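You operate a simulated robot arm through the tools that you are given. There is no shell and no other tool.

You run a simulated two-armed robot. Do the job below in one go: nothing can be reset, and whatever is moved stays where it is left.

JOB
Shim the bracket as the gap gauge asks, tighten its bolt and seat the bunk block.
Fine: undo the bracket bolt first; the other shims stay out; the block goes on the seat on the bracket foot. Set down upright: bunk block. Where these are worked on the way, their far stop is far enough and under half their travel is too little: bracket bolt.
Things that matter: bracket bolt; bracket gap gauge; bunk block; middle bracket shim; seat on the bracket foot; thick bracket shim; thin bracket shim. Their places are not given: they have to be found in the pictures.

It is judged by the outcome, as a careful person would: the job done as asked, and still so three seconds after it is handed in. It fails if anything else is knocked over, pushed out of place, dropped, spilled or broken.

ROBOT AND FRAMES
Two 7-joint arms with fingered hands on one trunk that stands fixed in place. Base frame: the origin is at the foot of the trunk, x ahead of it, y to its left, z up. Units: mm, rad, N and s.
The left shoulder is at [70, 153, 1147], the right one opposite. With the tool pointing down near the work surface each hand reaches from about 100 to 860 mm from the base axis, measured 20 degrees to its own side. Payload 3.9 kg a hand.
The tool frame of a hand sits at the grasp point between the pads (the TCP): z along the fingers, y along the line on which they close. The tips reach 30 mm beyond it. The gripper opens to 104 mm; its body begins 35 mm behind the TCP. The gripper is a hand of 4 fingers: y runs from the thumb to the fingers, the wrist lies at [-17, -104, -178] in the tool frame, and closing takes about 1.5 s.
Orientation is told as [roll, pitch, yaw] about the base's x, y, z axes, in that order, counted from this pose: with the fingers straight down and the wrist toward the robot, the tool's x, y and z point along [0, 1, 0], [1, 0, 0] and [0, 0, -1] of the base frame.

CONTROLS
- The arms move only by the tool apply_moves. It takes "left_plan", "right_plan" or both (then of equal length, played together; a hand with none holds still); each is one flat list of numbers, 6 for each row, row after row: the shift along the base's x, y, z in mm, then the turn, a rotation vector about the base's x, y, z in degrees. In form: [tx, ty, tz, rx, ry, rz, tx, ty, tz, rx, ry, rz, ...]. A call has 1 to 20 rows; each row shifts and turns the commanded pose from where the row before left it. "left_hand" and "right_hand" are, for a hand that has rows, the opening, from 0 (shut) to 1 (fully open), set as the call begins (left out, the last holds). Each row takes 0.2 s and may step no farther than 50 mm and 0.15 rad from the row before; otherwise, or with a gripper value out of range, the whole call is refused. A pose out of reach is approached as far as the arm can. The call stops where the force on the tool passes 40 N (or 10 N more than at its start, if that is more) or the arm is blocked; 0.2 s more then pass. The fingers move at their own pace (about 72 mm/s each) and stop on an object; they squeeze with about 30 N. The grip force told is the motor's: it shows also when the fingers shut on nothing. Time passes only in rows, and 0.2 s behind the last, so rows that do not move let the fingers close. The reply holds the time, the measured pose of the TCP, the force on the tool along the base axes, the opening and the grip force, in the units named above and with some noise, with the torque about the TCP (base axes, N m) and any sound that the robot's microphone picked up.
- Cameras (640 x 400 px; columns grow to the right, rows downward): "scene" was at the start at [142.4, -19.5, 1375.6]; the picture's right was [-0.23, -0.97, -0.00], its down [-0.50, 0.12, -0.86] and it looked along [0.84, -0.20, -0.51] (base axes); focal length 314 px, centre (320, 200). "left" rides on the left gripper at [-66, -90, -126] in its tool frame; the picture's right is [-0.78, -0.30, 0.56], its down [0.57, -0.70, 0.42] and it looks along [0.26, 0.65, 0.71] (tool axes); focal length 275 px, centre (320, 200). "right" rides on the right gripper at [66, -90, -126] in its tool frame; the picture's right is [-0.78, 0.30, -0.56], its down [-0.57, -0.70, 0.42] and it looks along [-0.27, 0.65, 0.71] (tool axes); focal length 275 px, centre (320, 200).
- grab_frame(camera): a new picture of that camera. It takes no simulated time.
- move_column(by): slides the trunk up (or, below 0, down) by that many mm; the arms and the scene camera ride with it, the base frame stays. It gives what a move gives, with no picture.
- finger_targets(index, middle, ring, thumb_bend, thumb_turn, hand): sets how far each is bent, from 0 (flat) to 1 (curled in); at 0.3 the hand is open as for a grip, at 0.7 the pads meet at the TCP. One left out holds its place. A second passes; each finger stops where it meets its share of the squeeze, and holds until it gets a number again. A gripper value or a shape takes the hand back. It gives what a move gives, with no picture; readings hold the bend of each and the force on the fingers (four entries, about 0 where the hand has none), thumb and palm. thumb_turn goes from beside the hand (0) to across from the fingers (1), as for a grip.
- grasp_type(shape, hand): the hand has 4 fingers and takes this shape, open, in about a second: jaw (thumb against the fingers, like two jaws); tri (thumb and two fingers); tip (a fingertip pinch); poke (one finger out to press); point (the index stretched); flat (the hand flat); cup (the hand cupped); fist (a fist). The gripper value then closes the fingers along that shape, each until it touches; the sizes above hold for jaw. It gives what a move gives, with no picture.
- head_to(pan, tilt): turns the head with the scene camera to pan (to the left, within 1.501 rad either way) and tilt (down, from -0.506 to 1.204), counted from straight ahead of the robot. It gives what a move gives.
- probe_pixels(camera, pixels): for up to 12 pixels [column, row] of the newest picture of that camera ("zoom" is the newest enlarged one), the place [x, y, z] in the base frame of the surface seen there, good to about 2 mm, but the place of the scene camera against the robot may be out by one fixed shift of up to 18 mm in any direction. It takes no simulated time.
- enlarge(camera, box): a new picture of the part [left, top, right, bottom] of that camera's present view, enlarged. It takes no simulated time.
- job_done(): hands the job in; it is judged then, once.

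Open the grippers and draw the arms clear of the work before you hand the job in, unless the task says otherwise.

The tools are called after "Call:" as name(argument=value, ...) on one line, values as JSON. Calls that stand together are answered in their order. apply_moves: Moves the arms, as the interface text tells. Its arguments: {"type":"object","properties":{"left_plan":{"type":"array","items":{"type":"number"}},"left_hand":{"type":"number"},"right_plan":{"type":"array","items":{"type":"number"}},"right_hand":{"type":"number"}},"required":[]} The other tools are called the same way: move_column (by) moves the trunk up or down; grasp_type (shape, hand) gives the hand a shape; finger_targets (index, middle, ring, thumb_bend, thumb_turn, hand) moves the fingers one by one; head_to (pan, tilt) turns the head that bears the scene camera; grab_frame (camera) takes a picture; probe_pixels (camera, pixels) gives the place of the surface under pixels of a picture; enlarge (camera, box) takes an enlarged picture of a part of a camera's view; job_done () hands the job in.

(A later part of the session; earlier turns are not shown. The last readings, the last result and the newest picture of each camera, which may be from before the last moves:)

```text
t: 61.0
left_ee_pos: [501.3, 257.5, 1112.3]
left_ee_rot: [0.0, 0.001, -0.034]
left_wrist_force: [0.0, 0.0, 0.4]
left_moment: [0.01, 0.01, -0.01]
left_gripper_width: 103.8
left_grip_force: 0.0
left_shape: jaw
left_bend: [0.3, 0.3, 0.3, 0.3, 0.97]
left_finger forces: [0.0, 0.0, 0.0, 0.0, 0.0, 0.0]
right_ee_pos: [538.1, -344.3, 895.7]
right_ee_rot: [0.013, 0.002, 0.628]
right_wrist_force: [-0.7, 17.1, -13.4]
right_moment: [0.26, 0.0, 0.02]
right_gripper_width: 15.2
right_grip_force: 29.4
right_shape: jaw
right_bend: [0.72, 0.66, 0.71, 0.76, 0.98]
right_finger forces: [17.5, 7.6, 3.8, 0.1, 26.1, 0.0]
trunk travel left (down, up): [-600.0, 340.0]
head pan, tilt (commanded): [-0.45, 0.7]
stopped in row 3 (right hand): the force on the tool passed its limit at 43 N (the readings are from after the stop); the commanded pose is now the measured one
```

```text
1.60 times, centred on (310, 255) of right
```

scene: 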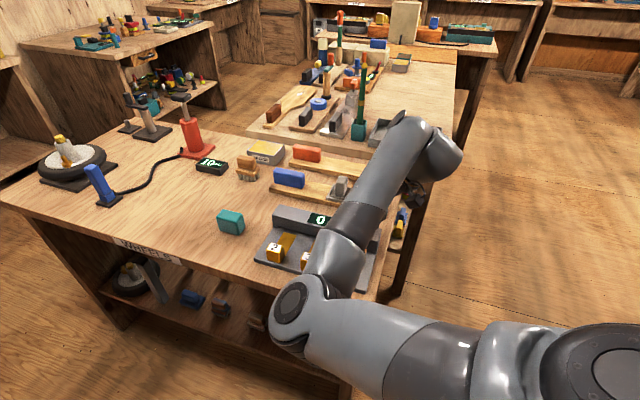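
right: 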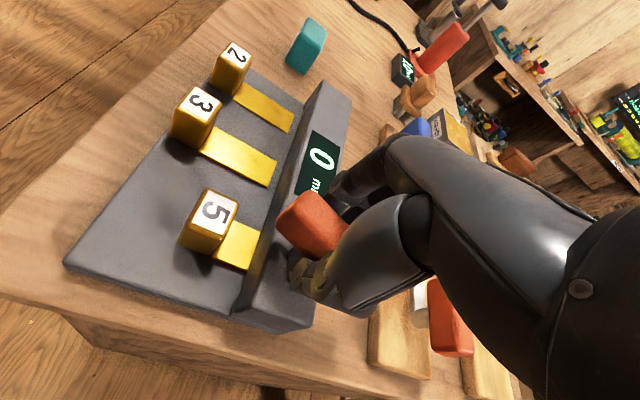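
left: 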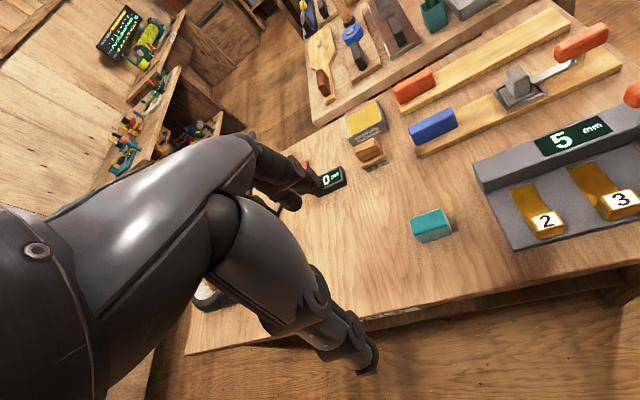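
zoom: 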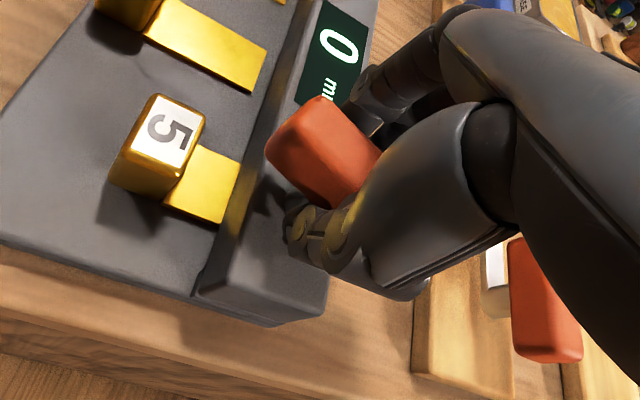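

The elbow is swinging as the wrist turns, which dragged the hand sideways. I'll recentre on the bolt axis to relieve the 17 N side force, then turn in much smaller steps.

Call:
apply_moves(right_plan=[0, 1.7, 0, 0, 0, 0, 0, 1.7, 0, 0, 0, 0, 0, 1.6, 0, 0, 0, 0, 0, 0, 0, 0, 0, 0])

Call:
grab_frame(camera="scene")

```text
t: 62.0
left_ee_pos: [501.3, 253.8, 1111.9]
left_ee_rot: [0.001, 0.003, -0.036]
left_wrist_force: [1.6, -1.0, 0.1]
left_moment: [-0.01, -0.03, 0.01]
left_gripper_width: 103.5
left_grip_force: 0.1
left_shape: jaw
left_bend: [0.3, 0.3, 0.3, 0.3, 0.97]
left_finger forces: [0.1, 0.0, 0.0, 0.1, 0.0, 0.0]
right_ee_pos: [538.6, -343.9, 896.7]
right_ee_rot: [0.011, -0.002, 0.617]
right_wrist_force: [-1.2, 6.6, -24.7]
right_moment: [0.09, 0.03, -0.07]
right_gripper_width: 14.9
right_grip_force: 30.0
right_shape: jaw
right_bend: [0.72, 0.66, 0.71, 0.75, 0.98]
right_finger forces: [17.8, 9.1, 3.6, 0.1, 28.9, 0.0]
trunk travel left (down, up): [-600.0, 340.0]
head pan, tilt (commanded): [-0.45, 0.7]
```

```text
taken
```

scene: 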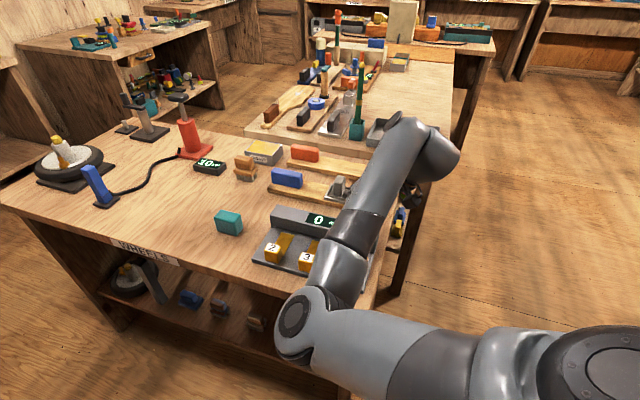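

Side force fell to 7 N, but the TCP still reads y≈-344. I'll compare the bracket's place with the earlier zoom (same head pose) to see whether it moved.

Call:
enlarge(camera="scene", box=[240, 190, 400, 300])

Call:
enlarge(camera="scene", box=[190, 145, 230, 180])

Call:
grab_frame(camera="right")

Call:
probe_pixels(camera="right", pixels=[[212, 215], [196, 100], [232, 50], [290, 320], [66, 262], [328, 85], [310, 90], [235, 250], [280, 150], [305, 60], [60, 255], [240, 315]])

```text
3.64 times, centred on (320, 245) of scene
```

zoom: 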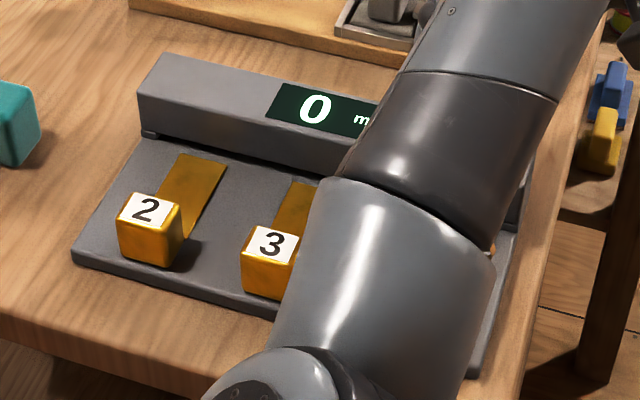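

```text
11.43 times, centred on (210, 162) of scene
```

zoom: 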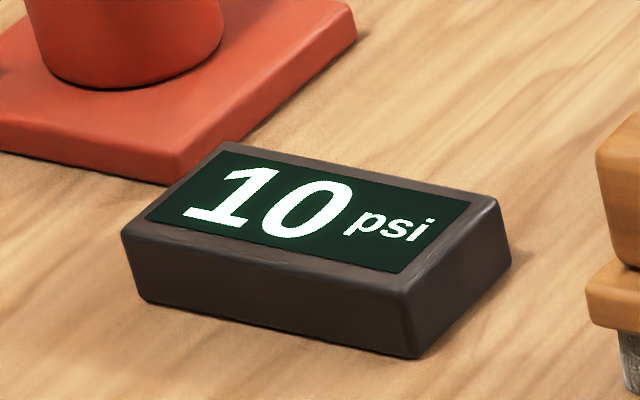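

```text
taken
```

right: 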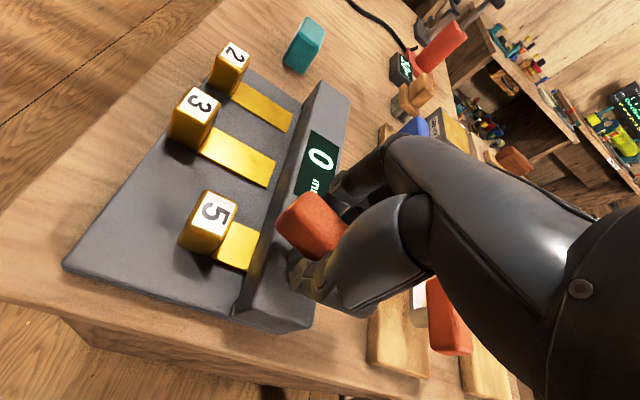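

```text
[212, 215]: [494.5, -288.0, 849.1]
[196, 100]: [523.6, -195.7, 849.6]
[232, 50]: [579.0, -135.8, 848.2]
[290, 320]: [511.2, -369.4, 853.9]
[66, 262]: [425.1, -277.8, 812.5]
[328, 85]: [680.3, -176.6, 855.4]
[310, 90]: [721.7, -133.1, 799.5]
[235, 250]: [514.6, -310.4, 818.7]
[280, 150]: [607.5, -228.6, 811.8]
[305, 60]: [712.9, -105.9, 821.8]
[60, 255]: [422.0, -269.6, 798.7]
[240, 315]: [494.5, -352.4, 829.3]
```

The bracket measures the same as before, so it has not moved. I'll wait a few still rows and read the pose and force again.

Call:
apply_moves(right_plan=[0, 0, 0, 0, 0, 0, 0, 0, 0, 0, 0, 0, 0, 0, 0, 0, 0, 0])

```text
t: 62.8
left_ee_pos: [501.2, 253.6, 1111.4]
left_ee_rot: [0.0, 0.001, -0.035]
left_wrist_force: [0.2, -0.6, 0.0]
left_moment: [0.01, 0.04, 0.03]
left_gripper_width: 103.6
left_grip_force: 0.0
left_shape: jaw
left_bend: [0.3, 0.3, 0.3, 0.3, 0.97]
left_finger forces: [0.0, 0.0, 0.1, 0.0, 0.1, 0.0]
right_ee_pos: [538.2, -341.7, 896.3]
right_ee_rot: [0.011, 0.002, 0.622]
right_wrist_force: [-3.9, 3.2, -25.5]
right_moment: [0.04, 0.07, 0.01]
right_gripper_width: 14.8
right_grip_force: 30.3
right_shape: jaw
right_bend: [0.72, 0.66, 0.71, 0.75, 0.98]
right_finger forces: [17.1, 9.5, 3.8, 0.1, 30.1, 0.0]
trunk travel left (down, up): [-600.0, 340.0]
head pan, tilt (commanded): [-0.45, 0.7]
```

It is settling back to the axis with small side force. I'll turn clockwise in 2° steps, easing down 1 mm to relieve the vertical pull.

Call:
apply_moves(right_plan=[0, 0.5, -0.5, 0, 0, 0, 0, 0.5, -0.5, 0, 0, -2, 0, 0, 0, 0, 0, -2, 0, 0, 0, 0, 0, -2, 0, 0, 0, 0, 0, -2, 0, 0, 0, 0, 0, -2, 0, 0, 0, 0, 0, -2])

Call:
grab_frame(camera="right")

Call:
grab_frame(camera="scene")

```text
t: 63.9
left_ee_pos: [502.5, 255.4, 1111.3]
left_ee_rot: [-0.002, 0.003, -0.038]
left_wrist_force: [0.0, -0.5, 0.6]
left_moment: [0.02, 0.02, -0.04]
left_gripper_width: 103.6
left_grip_force: 0.1
left_shape: jaw
left_bend: [0.3, 0.3, 0.3, 0.3, 0.97]
left_finger forces: [0.1, 0.1, 0.0, 0.0, 0.1, 0.0]
right_ee_pos: [536.4, -344.9, 895.2]
right_ee_rot: [0.017, 0.003, 0.496]
right_wrist_force: [3.5, 20.7, -17.3]
right_moment: [0.36, -0.1, 0.02]
right_gripper_width: 15.0
right_grip_force: 30.1
right_shape: jaw
right_bend: [0.72, 0.66, 0.71, 0.76, 0.98]
right_finger forces: [18.6, 7.6, 3.7, 0.0, 26.4, 0.0]
trunk travel left (down, up): [-600.0, 340.0]
head pan, tilt (commanded): [-0.45, 0.7]
stopped in row 5 (right hand): the force on the tool passed its limit at 41 N (the readings are from after the stop); the commanded pose is now the measured one
```

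```text
taken
```

right: 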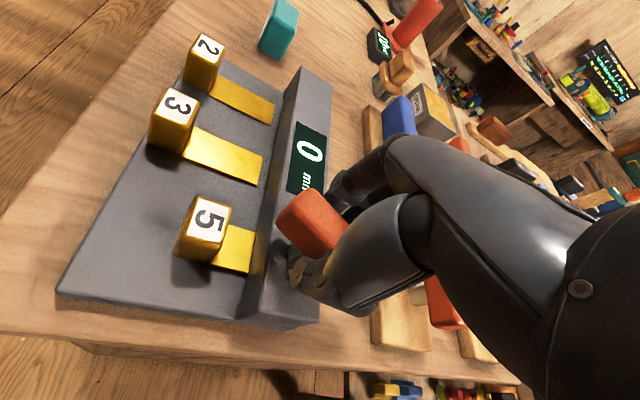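

```text
taken
```

scene: 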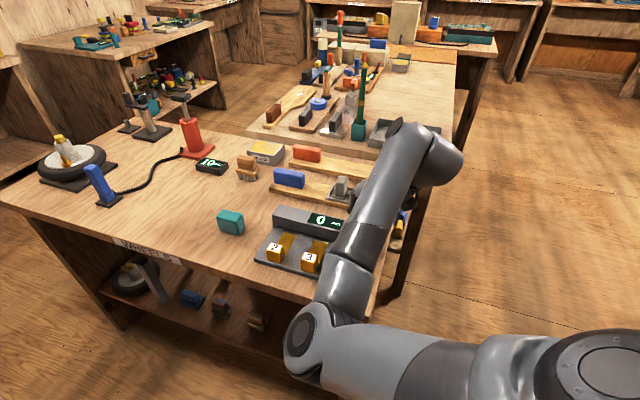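

The elbow keeps swinging lower as the hand turns, which drags the hand. I'll probe the elbow's position to make sure it's clear of the bench.

Call:
probe_pixels(camera="scene", pixels=[[303, 335], [295, 365], [320, 320], [345, 280], [385, 340], [370, 230], [400, 170], [270, 258], [300, 372]])

Call:
apply_moves(right_plan=[0, 0, 0, 0, 0, 0, 0, 0, 0, 0, 0, 0, 0, 0, 0, 0, 0, 0, 0, 0, 0, 0, 0, 0])

```text
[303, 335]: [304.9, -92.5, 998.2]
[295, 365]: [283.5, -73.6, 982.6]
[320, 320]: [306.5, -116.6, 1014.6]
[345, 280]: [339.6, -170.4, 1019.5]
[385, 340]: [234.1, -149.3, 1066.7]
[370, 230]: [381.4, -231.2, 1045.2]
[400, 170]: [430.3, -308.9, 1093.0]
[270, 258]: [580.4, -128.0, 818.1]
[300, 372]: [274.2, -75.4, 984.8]
```

```text
t: 64.9
left_ee_pos: [503.8, 255.1, 1111.1]
left_ee_rot: [-0.002, 0.005, -0.037]
left_wrist_force: [0.1, 0.1, 0.0]
left_moment: [0.02, -0.03, -0.02]
left_gripper_width: 103.7
left_grip_force: 0.1
left_shape: jaw
left_bend: [0.3, 0.3, 0.3, 0.3, 0.97]
left_finger forces: [0.1, 0.0, 0.0, 0.0, 0.1, 0.1]
right_ee_pos: [537.0, -345.6, 895.8]
right_ee_rot: [0.014, 0.003, 0.493]
right_wrist_force: [-1.0, 24.5, -24.9]
right_moment: [0.39, -0.04, -0.01]
right_gripper_width: 15.1
right_grip_force: 29.9
right_shape: jaw
right_bend: [0.72, 0.65, 0.71, 0.76, 0.97]
right_finger forces: [19.1, 8.8, 2.9, 0.1, 27.8, 0.1]
trunk travel left (down, up): [-600.0, 340.0]
head pan, tilt (commanded): [-0.45, 0.7]
```

The elbow is clear of everything, but the hand sits ~6 mm off axis toward -y, pressing 24 N sideways on the handle. I'll shift back +y and slightly down to unload it.

Call:
apply_moves(right_plan=[0.3, 1.2, -0.4, 0, 0, 0, 0.3, 1.2, -0.4, 0, 0, 0, 0.3, 1.2, -0.4, 0, 0, 0, 0.3, 1.2, -0.4, 0, 0, 0, 0, 0, 0, 0, 0, 0, 0, 0, 0, 0, 0, 0])

```text
t: 66.3
left_ee_pos: [501.4, 252.1, 1112.1]
left_ee_rot: [0.003, 0.002, -0.034]
left_wrist_force: [0.6, -0.2, -0.1]
left_moment: [0.02, -0.02, 0.02]
left_gripper_width: 103.5
left_grip_force: 0.2
left_shape: jaw
left_bend: [0.3, 0.3, 0.3, 0.3, 0.97]
left_finger forces: [0.0, 0.0, 0.0, 0.0, 0.1, 0.0]
right_ee_pos: [536.7, -343.0, 895.6]
right_ee_rot: [0.012, -0.001, 0.492]
right_wrist_force: [3.0, -2.1, -11.4]
right_moment: [-0.01, -0.03, -0.01]
right_gripper_width: 15.4
right_grip_force: 30.5
right_shape: jaw
right_bend: [0.72, 0.66, 0.71, 0.76, 0.99]
right_finger forces: [16.6, 7.3, 4.2, 0.1, 27.4, 0.0]
trunk travel left (down, up): [-600.0, 340.0]
head pan, tilt (commanded): [-0.45, 0.7]
```

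Forces are relaxed now. I'll turn clockwise more slowly, 1° per row.

Call:
apply_moves(right_plan=[0, 0, 0, 0, 0, -1, 0, 0.2, 0, 0, 0, -1, 0, 0.2, 0, 0, 0, -1, 0, 0.2, 0, 0, 0, -1, 0, 0.2, 0, 0, 0, -1, 0, 0.2, 0, 0, 0, -1, 0, 0.2, 0, 0, 0, -1, 0, 0.2, 0, 0, 0, -1, 0, 0.2, 0, 0, 0, -1, 0, 0.2, 0, 0, 0, -1])

Call:
grab_frame(camera="scene")

```text
t: 68.5
left_ee_pos: [500.3, 252.5, 1111.9]
left_ee_rot: [0.001, 0.003, -0.038]
left_wrist_force: [-0.3, 0.1, -0.2]
left_moment: [0.03, -0.04, -0.03]
left_gripper_width: 103.6
left_grip_force: 0.0
left_shape: jaw
left_bend: [0.3, 0.3, 0.3, 0.3, 0.97]
left_finger forces: [0.0, 0.0, 0.0, 0.0, 0.1, 0.0]
right_ee_pos: [536.7, -341.2, 895.4]
right_ee_rot: [0.013, -0.003, 0.317]
right_wrist_force: [0.3, -3.6, -10.4]
right_moment: [-0.04, 0.04, -0.02]
right_gripper_width: 15.7
right_grip_force: 30.1
right_shape: jaw
right_bend: [0.72, 0.66, 0.64, 0.76, 1.0]
right_finger forces: [15.6, 7.1, 3.8, 0.0, 27.4, 0.0]
trunk travel left (down, up): [-600.0, 340.0]
head pan, tilt (commanded): [-0.45, 0.7]
```

```text
taken
```

scene: 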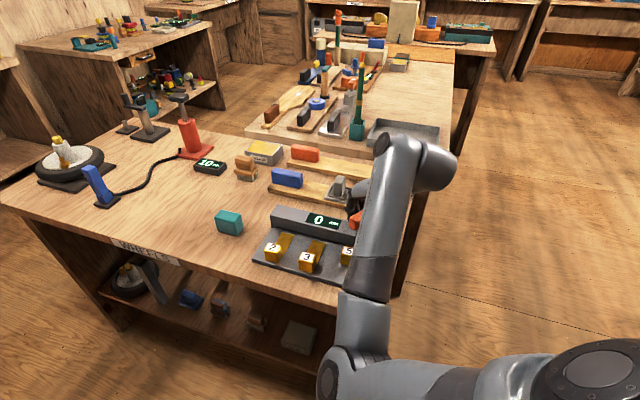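

That went smoothly: yaw 18°, forces small. I'll continue at 1.2° per row.

Call:
apply_moves(right_plan=[0, 0, 0, 0, 0, -1.2, 0, 0, 0, 0, 0, -1.2, 0, 0, 0, 0, 0, -1.2, 0, 0, 0, 0, 0, -1.2, 0, 0, 0, 0, 0, -1.2, 0, 0, 0, 0, 0, -1.2, 0, 0, 0, 0, 0, -1.2, 0, 0, 0, 0, 0, -1.2, 0, 0, 0, 0, 0, -1.2, 0, 0, 0, 0, 0, -1.2, 0, 0, 0, 0, 0, -1.2, 0, 0, 0, 0, 0, -1.2, 0, 0, 0, 0, 0, -1.2, 0, 0, 0, 0, 0, -1.2, 0, 0, 0, 0, 0, -1.2, 0, 0, 0, 0, 0, -1.2])

Call:
grab_frame(camera="right")

```text
t: 71.9
left_ee_pos: [500.8, 252.1, 1112.1]
left_ee_rot: [0.002, 0.002, -0.039]
left_wrist_force: [0.0, 0.2, -0.3]
left_moment: [-0.02, -0.03, 0.0]
left_gripper_width: 103.5
left_grip_force: 0.0
left_shape: jaw
left_bend: [0.3, 0.3, 0.3, 0.3, 0.97]
left_finger forces: [0.0, 0.1, 0.0, 0.0, 0.0, 0.0]
right_ee_pos: [537.6, -341.8, 894.4]
right_ee_rot: [0.012, 0.001, -0.02]
right_wrist_force: [-5.5, -0.3, -14.2]
right_moment: [0.07, 0.13, 0.04]
right_gripper_width: 15.9
right_grip_force: 30.4
right_shape: jaw
right_bend: [0.72, 0.66, 0.64, 0.76, 1.0]
right_finger forces: [15.0, 8.1, 3.4, 0.0, 28.4, 0.0]
trunk travel left (down, up): [-600.0, 340.0]
head pan, tilt (commanded): [-0.45, 0.7]
```

```text
taken
```

right: 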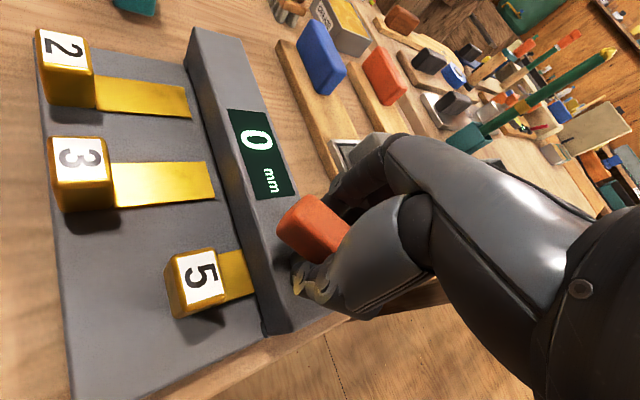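

Yaw is about -1° with low forces and the arm back in its normal posture. I'll continue clockwise at 2.5° per row to about -36°.

Call:
apply_moves(right_plan=[0, 0, 0, 0, 0, -2.5, 0, 0, 0, 0, 0, -2.5, 0, 0, 0, 0, 0, -2.5, 0, 0, 0, 0, 0, -2.5, 0, 0, 0, 0, 0, -2.5, 0, 0, 0, 0, 0, -2.5, 0, 0, 0, 0, 0, -2.5, 0, 0, 0, 0, 0, -2.5, 0, 0, 0, 0, 0, -2.5, 0, 0, 0, 0, 0, -2.5, 0, 0, 0, 0, 0, -2.5, 0, 0, 0, 0, 0, -2.5, 0, 0, 0, 0, 0, -2.5, 0, 0, 0, 0, 0, -2.5])

Call:
grab_frame(camera="right")

```text
t: 73.3
left_ee_pos: [501.2, 253.7, 1111.3]
left_ee_rot: [-0.001, 0.003, -0.038]
left_wrist_force: [-0.5, 0.1, 0.1]
left_moment: [0.03, -0.03, 0.02]
left_gripper_width: 103.6
left_grip_force: 0.1
left_shape: jaw
left_bend: [0.3, 0.3, 0.3, 0.3, 0.97]
left_finger forces: [0.1, 0.0, 0.0, 0.0, 0.0, 0.0]
right_ee_pos: [538.1, -342.1, 894.4]
right_ee_rot: [0.01, 0.01, -0.254]
right_wrist_force: [-3.1, 9.2, -19.9]
right_moment: [0.21, 0.09, 0.06]
right_gripper_width: 15.8
right_grip_force: 29.9
right_shape: jaw
right_bend: [0.72, 0.71, 0.67, 0.75, 1.0]
right_finger forces: [16.6, 7.7, 4.0, 0.1, 27.5, 0.0]
trunk travel left (down, up): [-600.0, 340.0]
head pan, tilt (commanded): [-0.45, 0.7]
stopped in row 6 (right hand): the force on the tool passed its limit at 42 N (the readings are from after the stop); the commanded pose is now the measured one
```

```text
taken
```

right: 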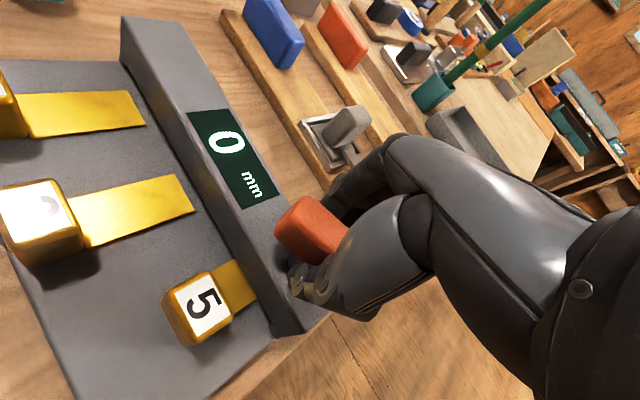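

A transient 42 N stopped it at yaw -15°, with negligible torque. I'll relieve the side force slightly and go on at 1° per row.

Call:
apply_moves(right_plan=[0, 0.8, -0.8, 0, 0, 0, 0, 0.7, -0.7, 0, 0, 0, 0, 0, 0, 0, 0, -1, 0, 0, 0, 0, 0, -1, 0, 0, 0, 0, 0, -1, 0, 0, 0, 0, 0, -1, 0, 0, 0, 0, 0, -1, 0, 0, 0, 0, 0, -1, 0, 0, 0, 0, 0, -1, 0, 0, 0, 0, 0, -1, 0, 0, 0, 0, 0, -1, 0, 0, 0, 0, 0, -1])

Call:
grab_frame(camera="scene")

```text
t: 75.7
left_ee_pos: [501.9, 253.1, 1111.7]
left_ee_rot: [-0.001, 0.001, -0.038]
left_wrist_force: [0.2, -1.3, 0.6]
left_moment: [0.0, -0.03, 0.05]
left_gripper_width: 103.6
left_grip_force: 0.1
left_shape: jaw
left_bend: [0.3, 0.3, 0.3, 0.3, 0.97]
left_finger forces: [0.0, 0.0, 0.0, 0.0, 0.0, 0.1]
right_ee_pos: [539.1, -343.2, 895.8]
right_ee_rot: [0.003, 0.011, -0.412]
right_wrist_force: [-3.2, 12.7, -18.3]
right_moment: [0.32, 0.1, -0.02]
right_gripper_width: 16.1
right_grip_force: 30.2
right_shape: jaw
right_bend: [0.72, 0.71, 0.69, 0.75, 0.99]
right_finger forces: [15.3, 6.8, 3.9, 0.0, 28.9, 0.0]
trunk travel left (down, up): [-600.0, 340.0]
head pan, tilt (commanded): [-0.45, 0.7]
stopped in row 12 (right hand): the force on the tool passed its limit at 41 N (the readings are from after the stop); the commanded pose is now the measured one
```

```text
taken
```

scene: 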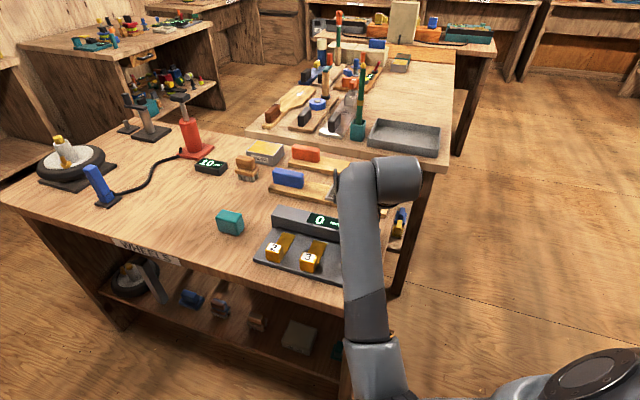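

Slow drift again at yaw -24°. I'll unload, then continue with pauses between the 1° steps.

Call:
apply_moves(right_plan=[0, 1, -0.5, 0, 0, 0, 0, 1, -0.5, 0, 0, 0, 0, 0.5, 0, 0, 0, 0, 0, 0, 0, 0, 0, -1, 0, 0, 0, 0, 0, 0, 0, 0, 0, 0, 0, -1, 0, 0, 0, 0, 0, 0, 0, 0, 0, 0, 0, -1, 0, 0, 0, 0, 0, 0, 0, 0, 0, 0, 0, -1, 0, 0, 0, 0, 0, 0, 0, 0, 0, 0, 0, -1, 0, 0, 0, 0, 0, 0, 0, 0, 0, 0, 0, -1, 0, 0, 0, 0, 0, 0])

```text
t: 78.3
left_ee_pos: [502.0, 252.9, 1111.5]
left_ee_rot: [-0.004, 0.0, -0.039]
left_wrist_force: [-0.9, -0.3, -0.5]
left_moment: [-0.02, 0.03, 0.0]
left_gripper_width: 103.9
left_grip_force: 0.1
left_shape: jaw
left_bend: [0.3, 0.3, 0.3, 0.3, 0.97]
left_finger forces: [0.0, 0.1, 0.1, 0.0, 0.0, 0.0]
right_ee_pos: [536.9, -345.0, 894.3]
right_ee_rot: [-0.005, 0.009, -0.495]
right_wrist_force: [-0.2, 20.4, -14.9]
right_moment: [0.37, 0.04, 0.03]
right_gripper_width: 16.5
right_grip_force: 30.1
right_shape: jaw
right_bend: [0.72, 0.71, 0.7, 0.75, 0.98]
right_finger forces: [14.0, 5.5, 2.9, 0.0, 29.9, 0.1]
trunk travel left (down, up): [-600.0, 340.0]
head pan, tilt (commanded): [-0.45, 0.7]
stopped in row 13 (right hand): the force on the tool passed its limit at 40 N (the readings are from after the stop); the commanded pose is now the measured one
```

The hand keeps being dragged toward -y as it turns (now yaw -28°, about 78° of the turn done). I'll look down at the arm and elbow to see whether something is in the way.

Call:
head_to(pan=-0.6, tilt=1.1)

Call:
grab_frame(camera="scene")

Call:
grab_frame(camera="right")

Call:
grab_frame(camera="left")

```text
t: 79.2
left_ee_pos: [501.9, 253.8, 1110.3]
left_ee_rot: [-0.001, 0.002, -0.04]
left_wrist_force: [0.0, 0.4, 0.4]
left_moment: [0.02, 0.01, 0.02]
left_gripper_width: 103.8
left_grip_force: 0.0
left_shape: jaw
left_bend: [0.3, 0.3, 0.3, 0.3, 0.97]
left_finger forces: [0.0, 0.1, 0.1, 0.1, 0.0, 0.0]
right_ee_pos: [538.5, -344.4, 894.7]
right_ee_rot: [-0.006, 0.007, -0.499]
right_wrist_force: [-1.1, 23.6, -21.5]
right_moment: [0.38, 0.04, -0.03]
right_gripper_width: 16.6
right_grip_force: 29.9
right_shape: jaw
right_bend: [0.72, 0.71, 0.7, 0.75, 0.97]
right_finger forces: [14.4, 6.3, 2.5, 0.0, 31.9, 0.0]
trunk travel left (down, up): [-600.0, 340.0]
head pan, tilt (commanded): [-0.6, 1.1]
```

```text
taken
```

scene: 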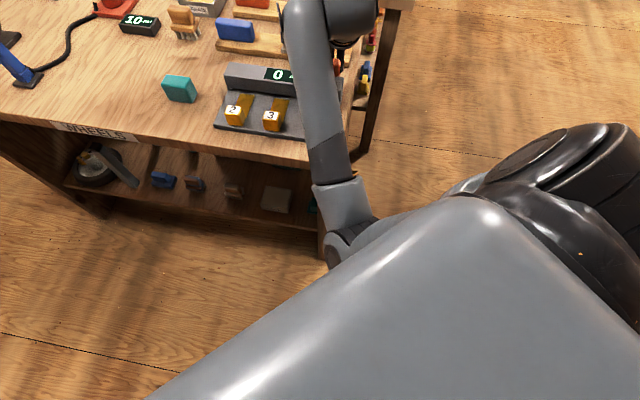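

```text
taken
```

right: 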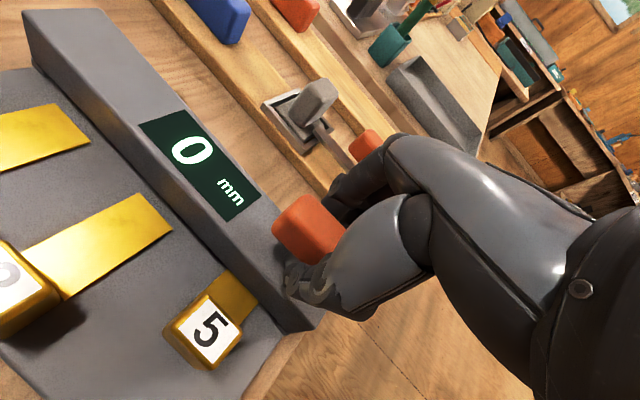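

```text
taken
```

left: 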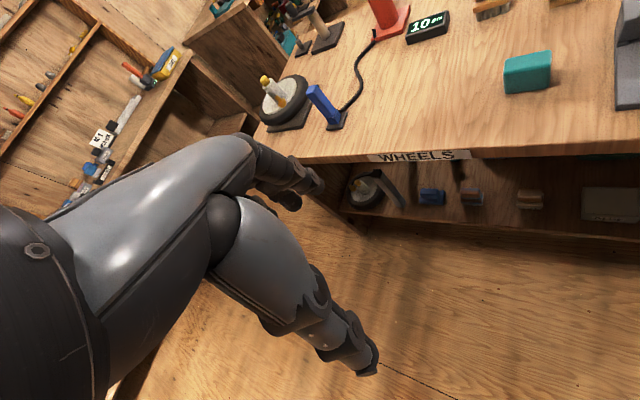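

The elbow now hangs low in front of the bench's right corner. I'll probe the forearm and elbow heights there.

Call:
probe_pixels(camera="scene", pixels=[[320, 140], [330, 165], [340, 195], [350, 215], [365, 230], [345, 250], [310, 80], [305, 40], [330, 260], [420, 220], [313, 155], [355, 150]])

Call:
enlarge(camera="scene", box=[260, 60, 420, 290])

```text
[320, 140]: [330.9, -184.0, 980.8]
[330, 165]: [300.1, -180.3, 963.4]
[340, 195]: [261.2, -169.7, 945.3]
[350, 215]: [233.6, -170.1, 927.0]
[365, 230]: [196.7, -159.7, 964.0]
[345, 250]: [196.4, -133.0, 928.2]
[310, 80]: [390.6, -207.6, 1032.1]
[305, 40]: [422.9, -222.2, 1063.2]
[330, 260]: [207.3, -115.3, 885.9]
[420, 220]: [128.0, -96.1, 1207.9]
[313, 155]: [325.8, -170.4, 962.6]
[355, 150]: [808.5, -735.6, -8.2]
```

```text
1.74 times, centred on (340, 175) of scene
```

zoom: 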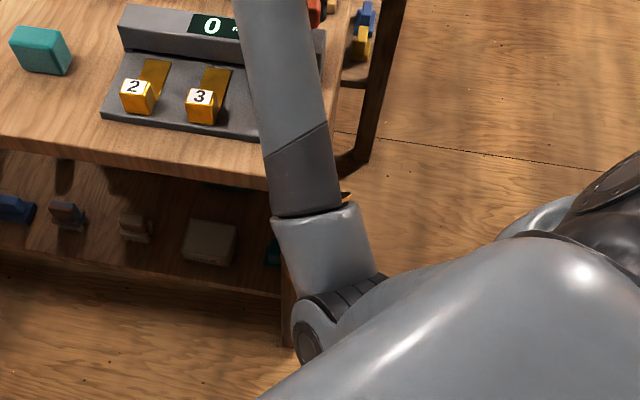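

The forearm is well above the bench, but the elbow sits at about (205,-135,900), nearly against the robot's own trunk, which explains the drag. I'll release the handle, lift off, and move the hand outward to the right so the elbow swings back out.

Call:
apply_moves(right_plan=[0, 1, 0, 0, 0, 0, 0, 1, 0, 0, 0, 0, 0, 0, 0, 0, 0, 0, 0, 0, 0, 0, 0, 0, 0, 0, 0, 0, 0, 0, 0, 0, 0, 0, 0, 0, 0, 0, 0, 0, 0, 0, 0, 0, 0, 0, 0, 0], right_hand=1.0)

Call:
apply_moves(right_plan=[0, 0, 15, 0, 0, 0, 0, 0, 25, 0, 0, 0, 0, 0, 30, 0, 0, 0, 0, 0, 30, 0, 0, 0, 0, 0, 30, 0, 0, 0])

Call:
grab_frame(camera="right")

Call:
grab_frame(camera="scene")

```text
t: 81.0
left_ee_pos: [500.3, 250.1, 1113.6]
left_ee_rot: [-0.001, 0.001, -0.04]
left_wrist_force: [0.2, -0.5, 0.4]
left_moment: [0.02, -0.03, 0.03]
left_gripper_width: 103.8
left_grip_force: 0.1
left_shape: jaw
left_bend: [0.3, 0.3, 0.3, 0.3, 0.97]
left_finger forces: [0.0, 0.0, 0.0, 0.0, 0.0, 0.1]
right_ee_pos: [538.3, -345.7, 896.9]
right_ee_rot: [-0.005, 0.002, -0.501]
right_wrist_force: [0.2, -0.6, 0.8]
right_moment: [0.01, 0.01, 0.0]
right_gripper_width: 103.5
right_grip_force: 0.1
right_shape: jaw
right_bend: [0.3, 0.3, 0.3, 0.3, 0.97]
right_finger forces: [0.1, 0.0, 0.0, 0.0, 0.1, 0.0]
trunk travel left (down, up): [-600.0, 340.0]
head pan, tilt (commanded): [-0.6, 1.1]
```

```text
t: 82.2
left_ee_pos: [500.2, 250.9, 1112.3]
left_ee_rot: [0.0, -0.001, -0.04]
left_wrist_force: [0.0, 0.4, -0.5]
left_moment: [0.03, -0.01, -0.01]
left_gripper_width: 103.7
left_grip_force: 0.1
left_shape: jaw
left_bend: [0.3, 0.3, 0.3, 0.3, 0.97]
left_finger forces: [0.1, 0.1, 0.0, 0.0, 0.0, 0.0]
right_ee_pos: [536.3, -346.9, 1028.4]
right_ee_rot: [-0.006, 0.006, -0.499]
right_wrist_force: [-0.5, -0.1, -0.1]
right_moment: [-0.03, 0.01, -0.01]
right_gripper_width: 103.7
right_grip_force: 0.0
right_shape: jaw
right_bend: [0.3, 0.3, 0.3, 0.3, 0.97]
right_finger forces: [0.0, 0.0, 0.1, 0.0, 0.0, 0.1]
trunk travel left (down, up): [-600.0, 340.0]
head pan, tilt (commanded): [-0.6, 1.1]
```

```text
taken
```

right: 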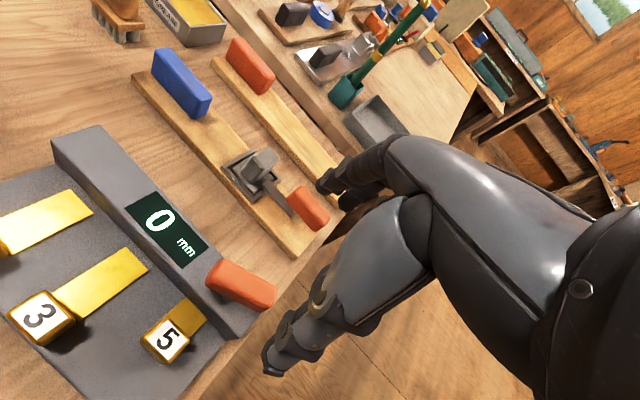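

```text
taken
```

scene: 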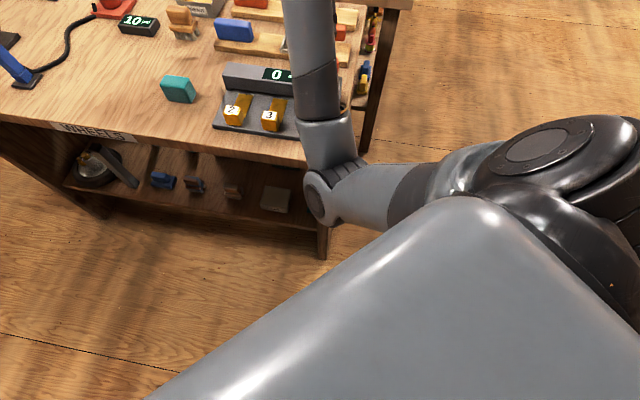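

The handle is now free at (240,285) in the right view. I'll measure its orientation.

Call:
enlarge(camera="right", box=[140, 190, 300, 350])

Call:
probe_pixels(camera="zoom", pixels=[[300, 185], [330, 165], [470, 230], [440, 245], [380, 210], [290, 195], [350, 190], [425, 225]])

```text
2.50 times, centred on (220, 270) of right
```

zoom: 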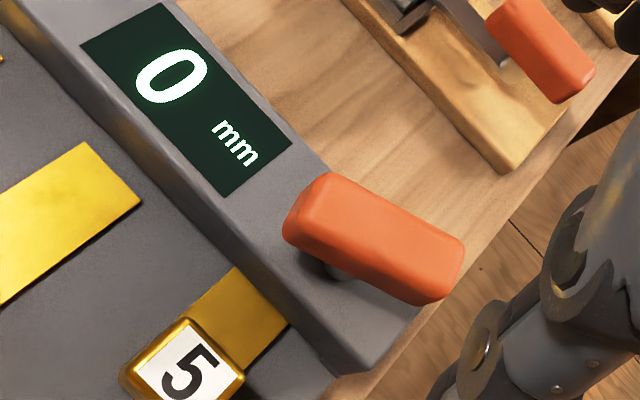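

```text
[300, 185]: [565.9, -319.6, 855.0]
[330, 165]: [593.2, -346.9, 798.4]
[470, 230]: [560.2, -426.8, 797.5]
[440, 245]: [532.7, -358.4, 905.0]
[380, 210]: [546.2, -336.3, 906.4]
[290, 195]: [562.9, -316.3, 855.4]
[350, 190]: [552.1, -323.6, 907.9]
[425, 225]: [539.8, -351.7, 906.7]
```

I'll take a few more points along the handle's top for its axis.

Call:
probe_pixels(camera="zoom", pixels=[[325, 185], [312, 205], [455, 245], [435, 262], [330, 200], [435, 248], [345, 215], [420, 250], [370, 200], [400, 215]])

```text
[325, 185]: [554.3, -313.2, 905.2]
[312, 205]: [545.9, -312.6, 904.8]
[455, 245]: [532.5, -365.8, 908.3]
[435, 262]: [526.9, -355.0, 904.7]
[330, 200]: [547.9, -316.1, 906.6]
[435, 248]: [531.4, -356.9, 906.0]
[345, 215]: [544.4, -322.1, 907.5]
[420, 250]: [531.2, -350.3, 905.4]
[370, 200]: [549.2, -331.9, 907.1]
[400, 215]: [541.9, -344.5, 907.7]
```

The handle axis is at about 67°, so it still needs roughly 21° clockwise to line up with the bar. First I'll take the hand back near its start pose on the right to get the elbow out again.

Call:
apply_moves(right_plan=[-8, -8, 10, 0, 0, 3, -8, -8, 10, 0, 0, 3, -8, -8, 10, 0, 0, 3, -8, -8, 10, 0, 0, 3, -8, -8, 10, 0, 0, 3, -8, -8, 10, 0, 0, 3, -8, -8, 10, 0, 0, 3, -8, -8, 10, 0, 0, 3, -8, -8, 10, 0, 0, 3, -8, -8, 10, 0, 0, 3])

Call:
head_to(pan=-0.5, tilt=0.8)

Call:
grab_frame(camera="scene")

```text
t: 84.4
left_ee_pos: [499.4, 250.6, 1113.5]
left_ee_rot: [0.003, 0.002, -0.041]
left_wrist_force: [1.4, 0.3, 0.0]
left_moment: [0.03, 0.0, 0.03]
left_gripper_width: 103.8
left_grip_force: 0.1
left_shape: jaw
left_bend: [0.3, 0.3, 0.3, 0.3, 0.97]
left_finger forces: [0.0, 0.0, 0.0, 0.0, 0.0, 0.1]
right_ee_pos: [454.7, -425.4, 1127.5]
right_ee_rot: [-0.004, 0.003, 0.024]
right_wrist_force: [0.3, 0.2, -0.6]
right_moment: [0.03, -0.04, 0.0]
right_gripper_width: 103.8
right_grip_force: 0.0
right_shape: jaw
right_bend: [0.3, 0.3, 0.3, 0.3, 0.97]
right_finger forces: [0.0, 0.0, 0.0, 0.1, 0.0, 0.1]
trunk travel left (down, up): [-600.0, 340.0]
head pan, tilt (commanded): [-0.6, 1.1]
```

```text
t: 85.2
left_ee_pos: [501.0, 251.0, 1112.8]
left_ee_rot: [0.001, 0.0, -0.04]
left_wrist_force: [0.0, -0.4, -0.4]
left_moment: [-0.02, -0.04, 0.01]
left_gripper_width: 103.6
left_grip_force: 0.1
left_shape: jaw
left_bend: [0.3, 0.3, 0.3, 0.3, 0.97]
left_finger forces: [0.0, 0.0, 0.0, 0.1, 0.0, 0.0]
right_ee_pos: [455.7, -426.1, 1127.2]
right_ee_rot: [-0.005, 0.002, 0.023]
right_wrist_force: [-0.3, 0.6, -0.9]
right_moment: [0.0, 0.02, 0.01]
right_gripper_width: 103.6
right_grip_force: 0.0
right_shape: jaw
right_bend: [0.3, 0.3, 0.3, 0.3, 0.97]
right_finger forces: [0.1, 0.0, 0.1, 0.0, 0.1, 0.0]
trunk travel left (down, up): [-600.0, 340.0]
head pan, tilt (commanded): [-0.499, 0.799]
```

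```text
taken
```

scene: 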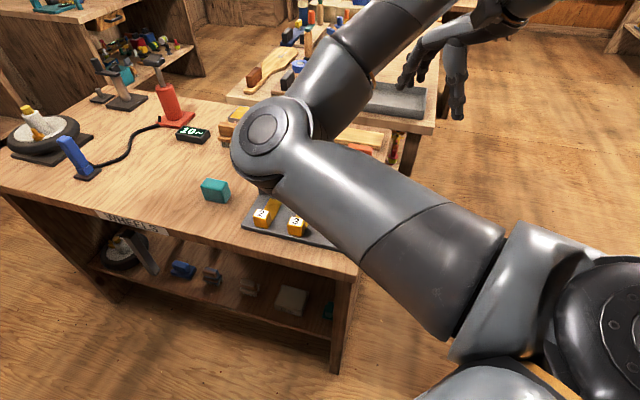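

The elbow is still on the inner side. I'll stretch the arm out to about (650,-430,1050), where the elbow's circle is small, and then yaw negative to swing the elbow down and outward.

Call:
apply_moves(right_plan=[24, 0, -10, 0, 0, 0, 24, 0, -10, 0, 0, 0, 24, 0, -10, 0, 0, 0, 24, 0, -10, 0, 0, 0, 24, 0, -10, 0, 0, 0, 24, 0, -10, 0, 0, 0, 24, 0, -10, 0, 0, 0, 24, 0, -7, 0, 0, 0])

Call:
grab_frame(camera="scene")

```text
t: 87.0
left_ee_pos: [501.3, 250.6, 1113.1]
left_ee_rot: [0.003, 0.003, -0.042]
left_wrist_force: [-0.9, -1.1, -0.2]
left_moment: [-0.03, -0.02, -0.01]
left_gripper_width: 103.6
left_grip_force: 0.0
left_shape: jaw
left_bend: [0.3, 0.3, 0.3, 0.3, 0.97]
left_finger forces: [0.0, 0.0, 0.1, 0.0, 0.0, 0.1]
right_ee_pos: [648.6, -424.8, 1048.7]
right_ee_rot: [-0.005, 0.004, 0.023]
right_wrist_force: [0.1, -0.5, 0.2]
right_moment: [-0.01, -0.03, 0.03]
right_gripper_width: 103.8
right_grip_force: 0.0
right_shape: jaw
right_bend: [0.3, 0.3, 0.3, 0.3, 0.97]
right_finger forces: [0.0, 0.1, 0.1, 0.0, 0.0, 0.1]
trunk travel left (down, up): [-600.0, 340.0]
head pan, tilt (commanded): [-0.499, 0.799]
```

```text
taken
```

scene: 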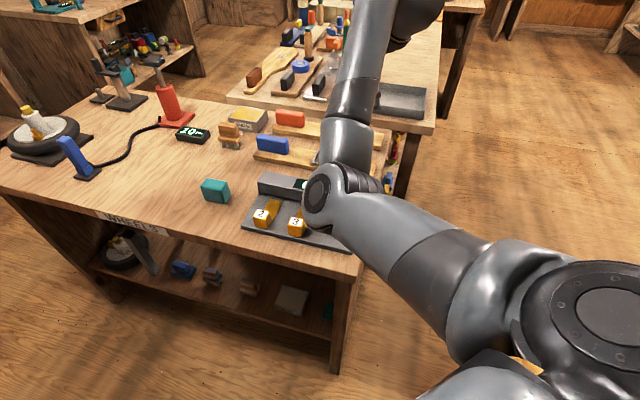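

The elbow is now near the line between shoulder and hand. I'll yaw the hand negative by 56° and see where the elbow goes.

Call:
apply_moves(right_plan=[0, 0, 0, 0, 0, -4, 0, 0, 0, 0, 0, -4, 0, 0, 0, 0, 0, -4, 0, 0, 0, 0, 0, -4, 0, 0, 0, 0, 0, -4, 0, 0, 0, 0, 0, -4, 0, 0, 0, 0, 0, -4, 0, 0, 0, 0, 0, -4, 0, 0, 0, 0, 0, -4, 0, 0, 0, 0, 0, -4, 0, 0, 0, 0, 0, -4, 0, 0, 0, 0, 0, -4, 0, 0, 0, 0, 0, -4, 0, 0, 0, 0, 0, -4])

Call:
grab_frame(camera="scene")

Call:
probe_pixels(camera="scene", pixels=[[320, 195], [345, 160], [400, 230], [360, 100], [215, 190]])

```text
t: 90.0
left_ee_pos: [500.0, 250.0, 1111.7]
left_ee_rot: [-0.001, -0.001, -0.041]
left_wrist_force: [-0.3, 0.6, 0.1]
left_moment: [-0.02, -0.01, 0.0]
left_gripper_width: 103.8
left_grip_force: 0.2
left_shape: jaw
left_bend: [0.3, 0.3, 0.3, 0.3, 0.97]
left_finger forces: [0.1, 0.0, 0.0, 0.1, 0.0, 0.1]
right_ee_pos: [648.8, -425.2, 1048.8]
right_ee_rot: [-0.006, 0.005, -0.954]
right_wrist_force: [0.1, 0.1, 0.5]
right_moment: [0.0, 0.01, 0.03]
right_gripper_width: 103.7
right_grip_force: 0.0
right_shape: jaw
right_bend: [0.3, 0.3, 0.3, 0.3, 0.97]
right_finger forces: [0.0, 0.1, 0.1, 0.0, 0.0, 0.0]
trunk travel left (down, up): [-600.0, 340.0]
head pan, tilt (commanded): [-0.499, 0.799]
```

```text
taken
```

scene: 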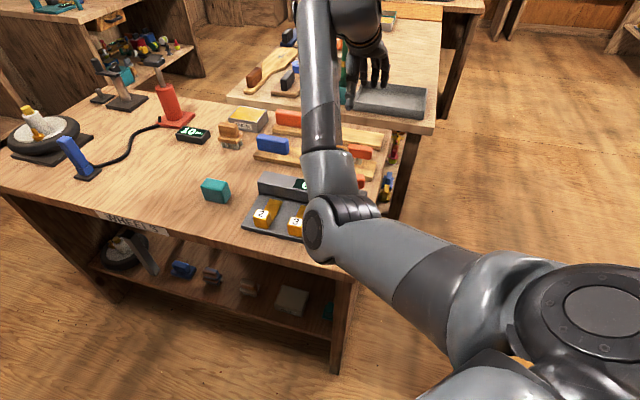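

```text
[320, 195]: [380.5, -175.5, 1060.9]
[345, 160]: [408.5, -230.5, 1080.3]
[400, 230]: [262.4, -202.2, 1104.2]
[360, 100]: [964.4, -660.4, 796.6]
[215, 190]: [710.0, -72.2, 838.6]
```

The elbow is at about (350,-170,1030). Keeping this yaw, I'll bring the hand back over the bolt at z≈1010 and check the elbow there.

Call:
apply_moves(right_plan=[-14, 10.5, -5, 0, 0, 0, -14, 10.5, -5, 0, 0, 0, -14, 10.5, -5, 0, 0, 0, -14, 10.5, -5, 0, 0, 0, -14, 10.5, -5, 0, 0, 0, -14, 10.5, -5, 0, 0, 0, -14, 10.5, -5, 0, 0, 0, -14, 10.5, -5, 0, 0, 0])

Call:
grab_frame(camera="scene")

Call:
grab_frame(camera="right")

```text
t: 91.8
left_ee_pos: [500.0, 250.6, 1113.0]
left_ee_rot: [0.0, 0.0, -0.039]
left_wrist_force: [0.4, -0.5, 0.2]
left_moment: [0.02, 0.0, 0.04]
left_gripper_width: 103.8
left_grip_force: 0.0
left_shape: jaw
left_bend: [0.3, 0.3, 0.3, 0.3, 0.97]
left_finger forces: [0.1, 0.0, 0.0, 0.0, 0.0, 0.0]
right_ee_pos: [535.8, -349.1, 1018.1]
right_ee_rot: [-0.001, -0.017, -0.971]
right_wrist_force: [-0.2, -0.2, 0.5]
right_moment: [0.0, 0.01, -0.03]
right_gripper_width: 103.6
right_grip_force: 0.2
right_shape: jaw
right_bend: [0.3, 0.3, 0.3, 0.3, 0.97]
right_finger forces: [0.1, 0.0, 0.1, 0.0, 0.0, 0.0]
trunk travel left (down, up): [-600.0, 340.0]
head pan, tilt (commanded): [-0.499, 0.799]
```

```text
taken
```

scene: 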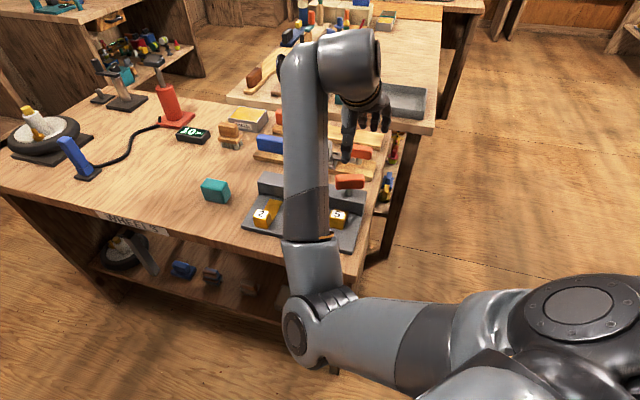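

```text
taken
```

right: 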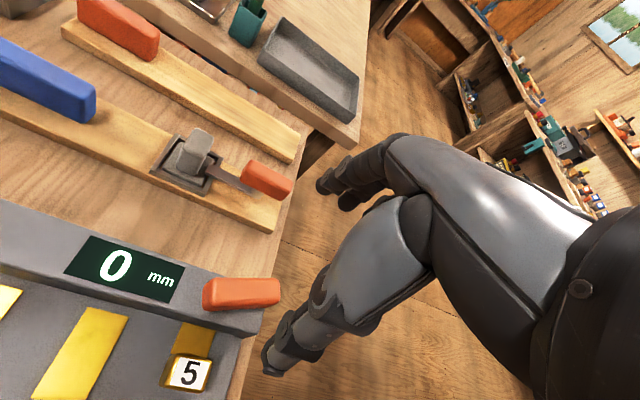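

The elbow hangs low because the wrist is close to shoulder height. Raising the trunk by 250 mm will stretch the arm and give the elbow room, so I'll do that with the hand well clear.

Call:
move_column(by=250)

Call:
grab_frame(camera="scene")

```text
t: 94.4
left_ee_pos: [501.0, 250.5, 1362.8]
left_ee_rot: [-0.001, -0.001, -0.039]
left_wrist_force: [0.0, -0.3, 0.5]
left_moment: [0.01, 0.04, 0.04]
left_gripper_width: 103.5
left_grip_force: 0.1
left_shape: jaw
left_bend: [0.3, 0.3, 0.3, 0.3, 0.97]
left_finger forces: [0.1, 0.0, 0.0, 0.0, 0.1, 0.0]
right_ee_pos: [536.3, -349.7, 1264.2]
right_ee_rot: [-0.013, -0.014, -0.971]
right_wrist_force: [0.4, 0.0, -0.1]
right_moment: [0.01, 0.0, 0.01]
right_gripper_width: 103.8
right_grip_force: 0.0
right_shape: jaw
right_bend: [0.3, 0.3, 0.3, 0.3, 0.97]
right_finger forces: [0.0, 0.0, 0.0, 0.0, 0.1, 0.0]
trunk travel left (down, up): [-850.0, 90.0]
head pan, tilt (commanded): [-0.499, 0.799]
```

```text
taken
```

scene: 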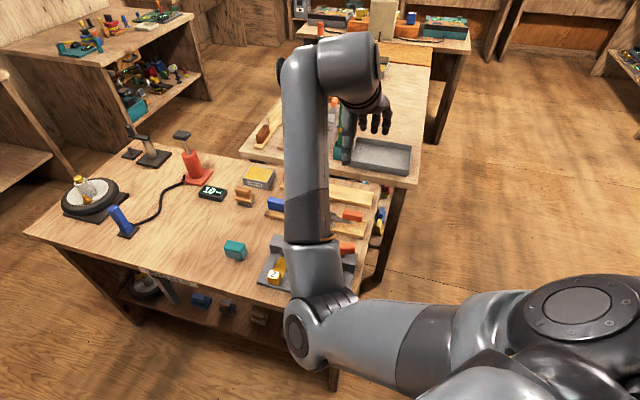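

I'll lower the hand to z≈1020 over the bolt and turn it to yaw -24°, square to the handle's present angle.

Call:
apply_moves(right_plan=[0, 1, -24, 0, 0, 3.2, 0, 1, -24, 0, 0, 3.2, 0, 1, -24, 0, 0, 3.2, 0, 1, -24, 0, 0, 3.2, 0, 1, -24, 0, 0, 3.2, 0, 1, -24, 0, 0, 3.2, 0, 1, -25, 0, 0, 3.2, 0, 1, -25, 0, 0, 3.2, 0, 1, -25, 0, 0, 3.2, 0, 1, -25, 0, 0, 3.2])

Call:
grab_frame(camera="scene")

Call:
grab_frame(camera="right")

```text
t: 95.3
left_ee_pos: [500.1, 249.6, 1363.4]
left_ee_rot: [0.003, 0.0, -0.04]
left_wrist_force: [0.0, 0.1, 0.2]
left_moment: [-0.03, 0.03, -0.01]
left_gripper_width: 103.4
left_grip_force: 0.2
left_shape: jaw
left_bend: [0.3, 0.3, 0.3, 0.3, 0.97]
left_finger forces: [0.0, 0.0, 0.0, 0.1, 0.0, 0.0]
right_ee_pos: [538.4, -394.1, 1214.4]
right_ee_rot: [-0.057, -0.119, -0.821]
right_wrist_force: [-0.5, 0.3, 1.1]
right_moment: [0.0, 0.0, -0.01]
right_gripper_width: 103.8
right_grip_force: 0.1
right_shape: jaw
right_bend: [0.3, 0.3, 0.3, 0.3, 0.97]
right_finger forces: [0.0, 0.0, 0.0, 0.0, 0.1, 0.0]
trunk travel left (down, up): [-850.0, 90.0]
head pan, tilt (commanded): [-0.499, 0.799]
stopped in row 4 (right hand): the arm was blocked; the commanded pose is now the measured one
```

```text
taken
```

scene: 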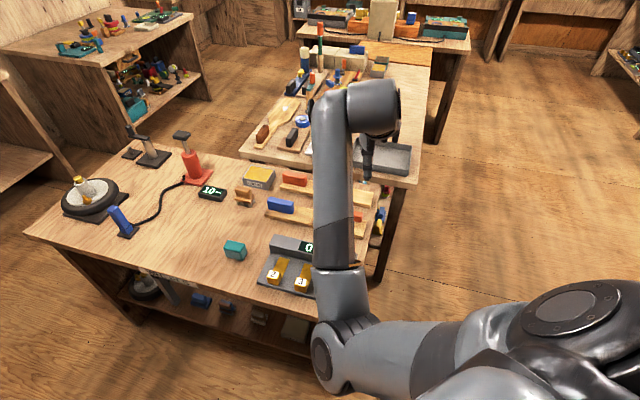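

```text
taken
```

right: 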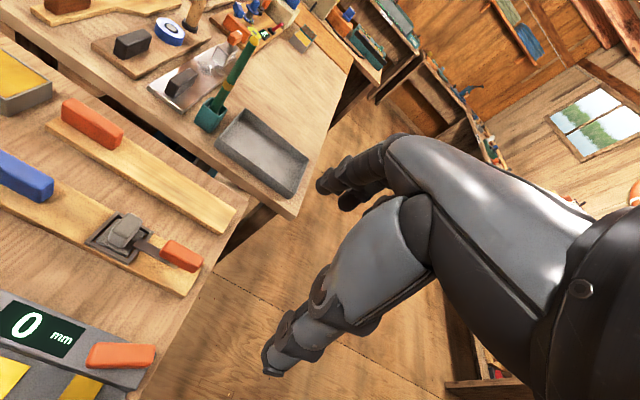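

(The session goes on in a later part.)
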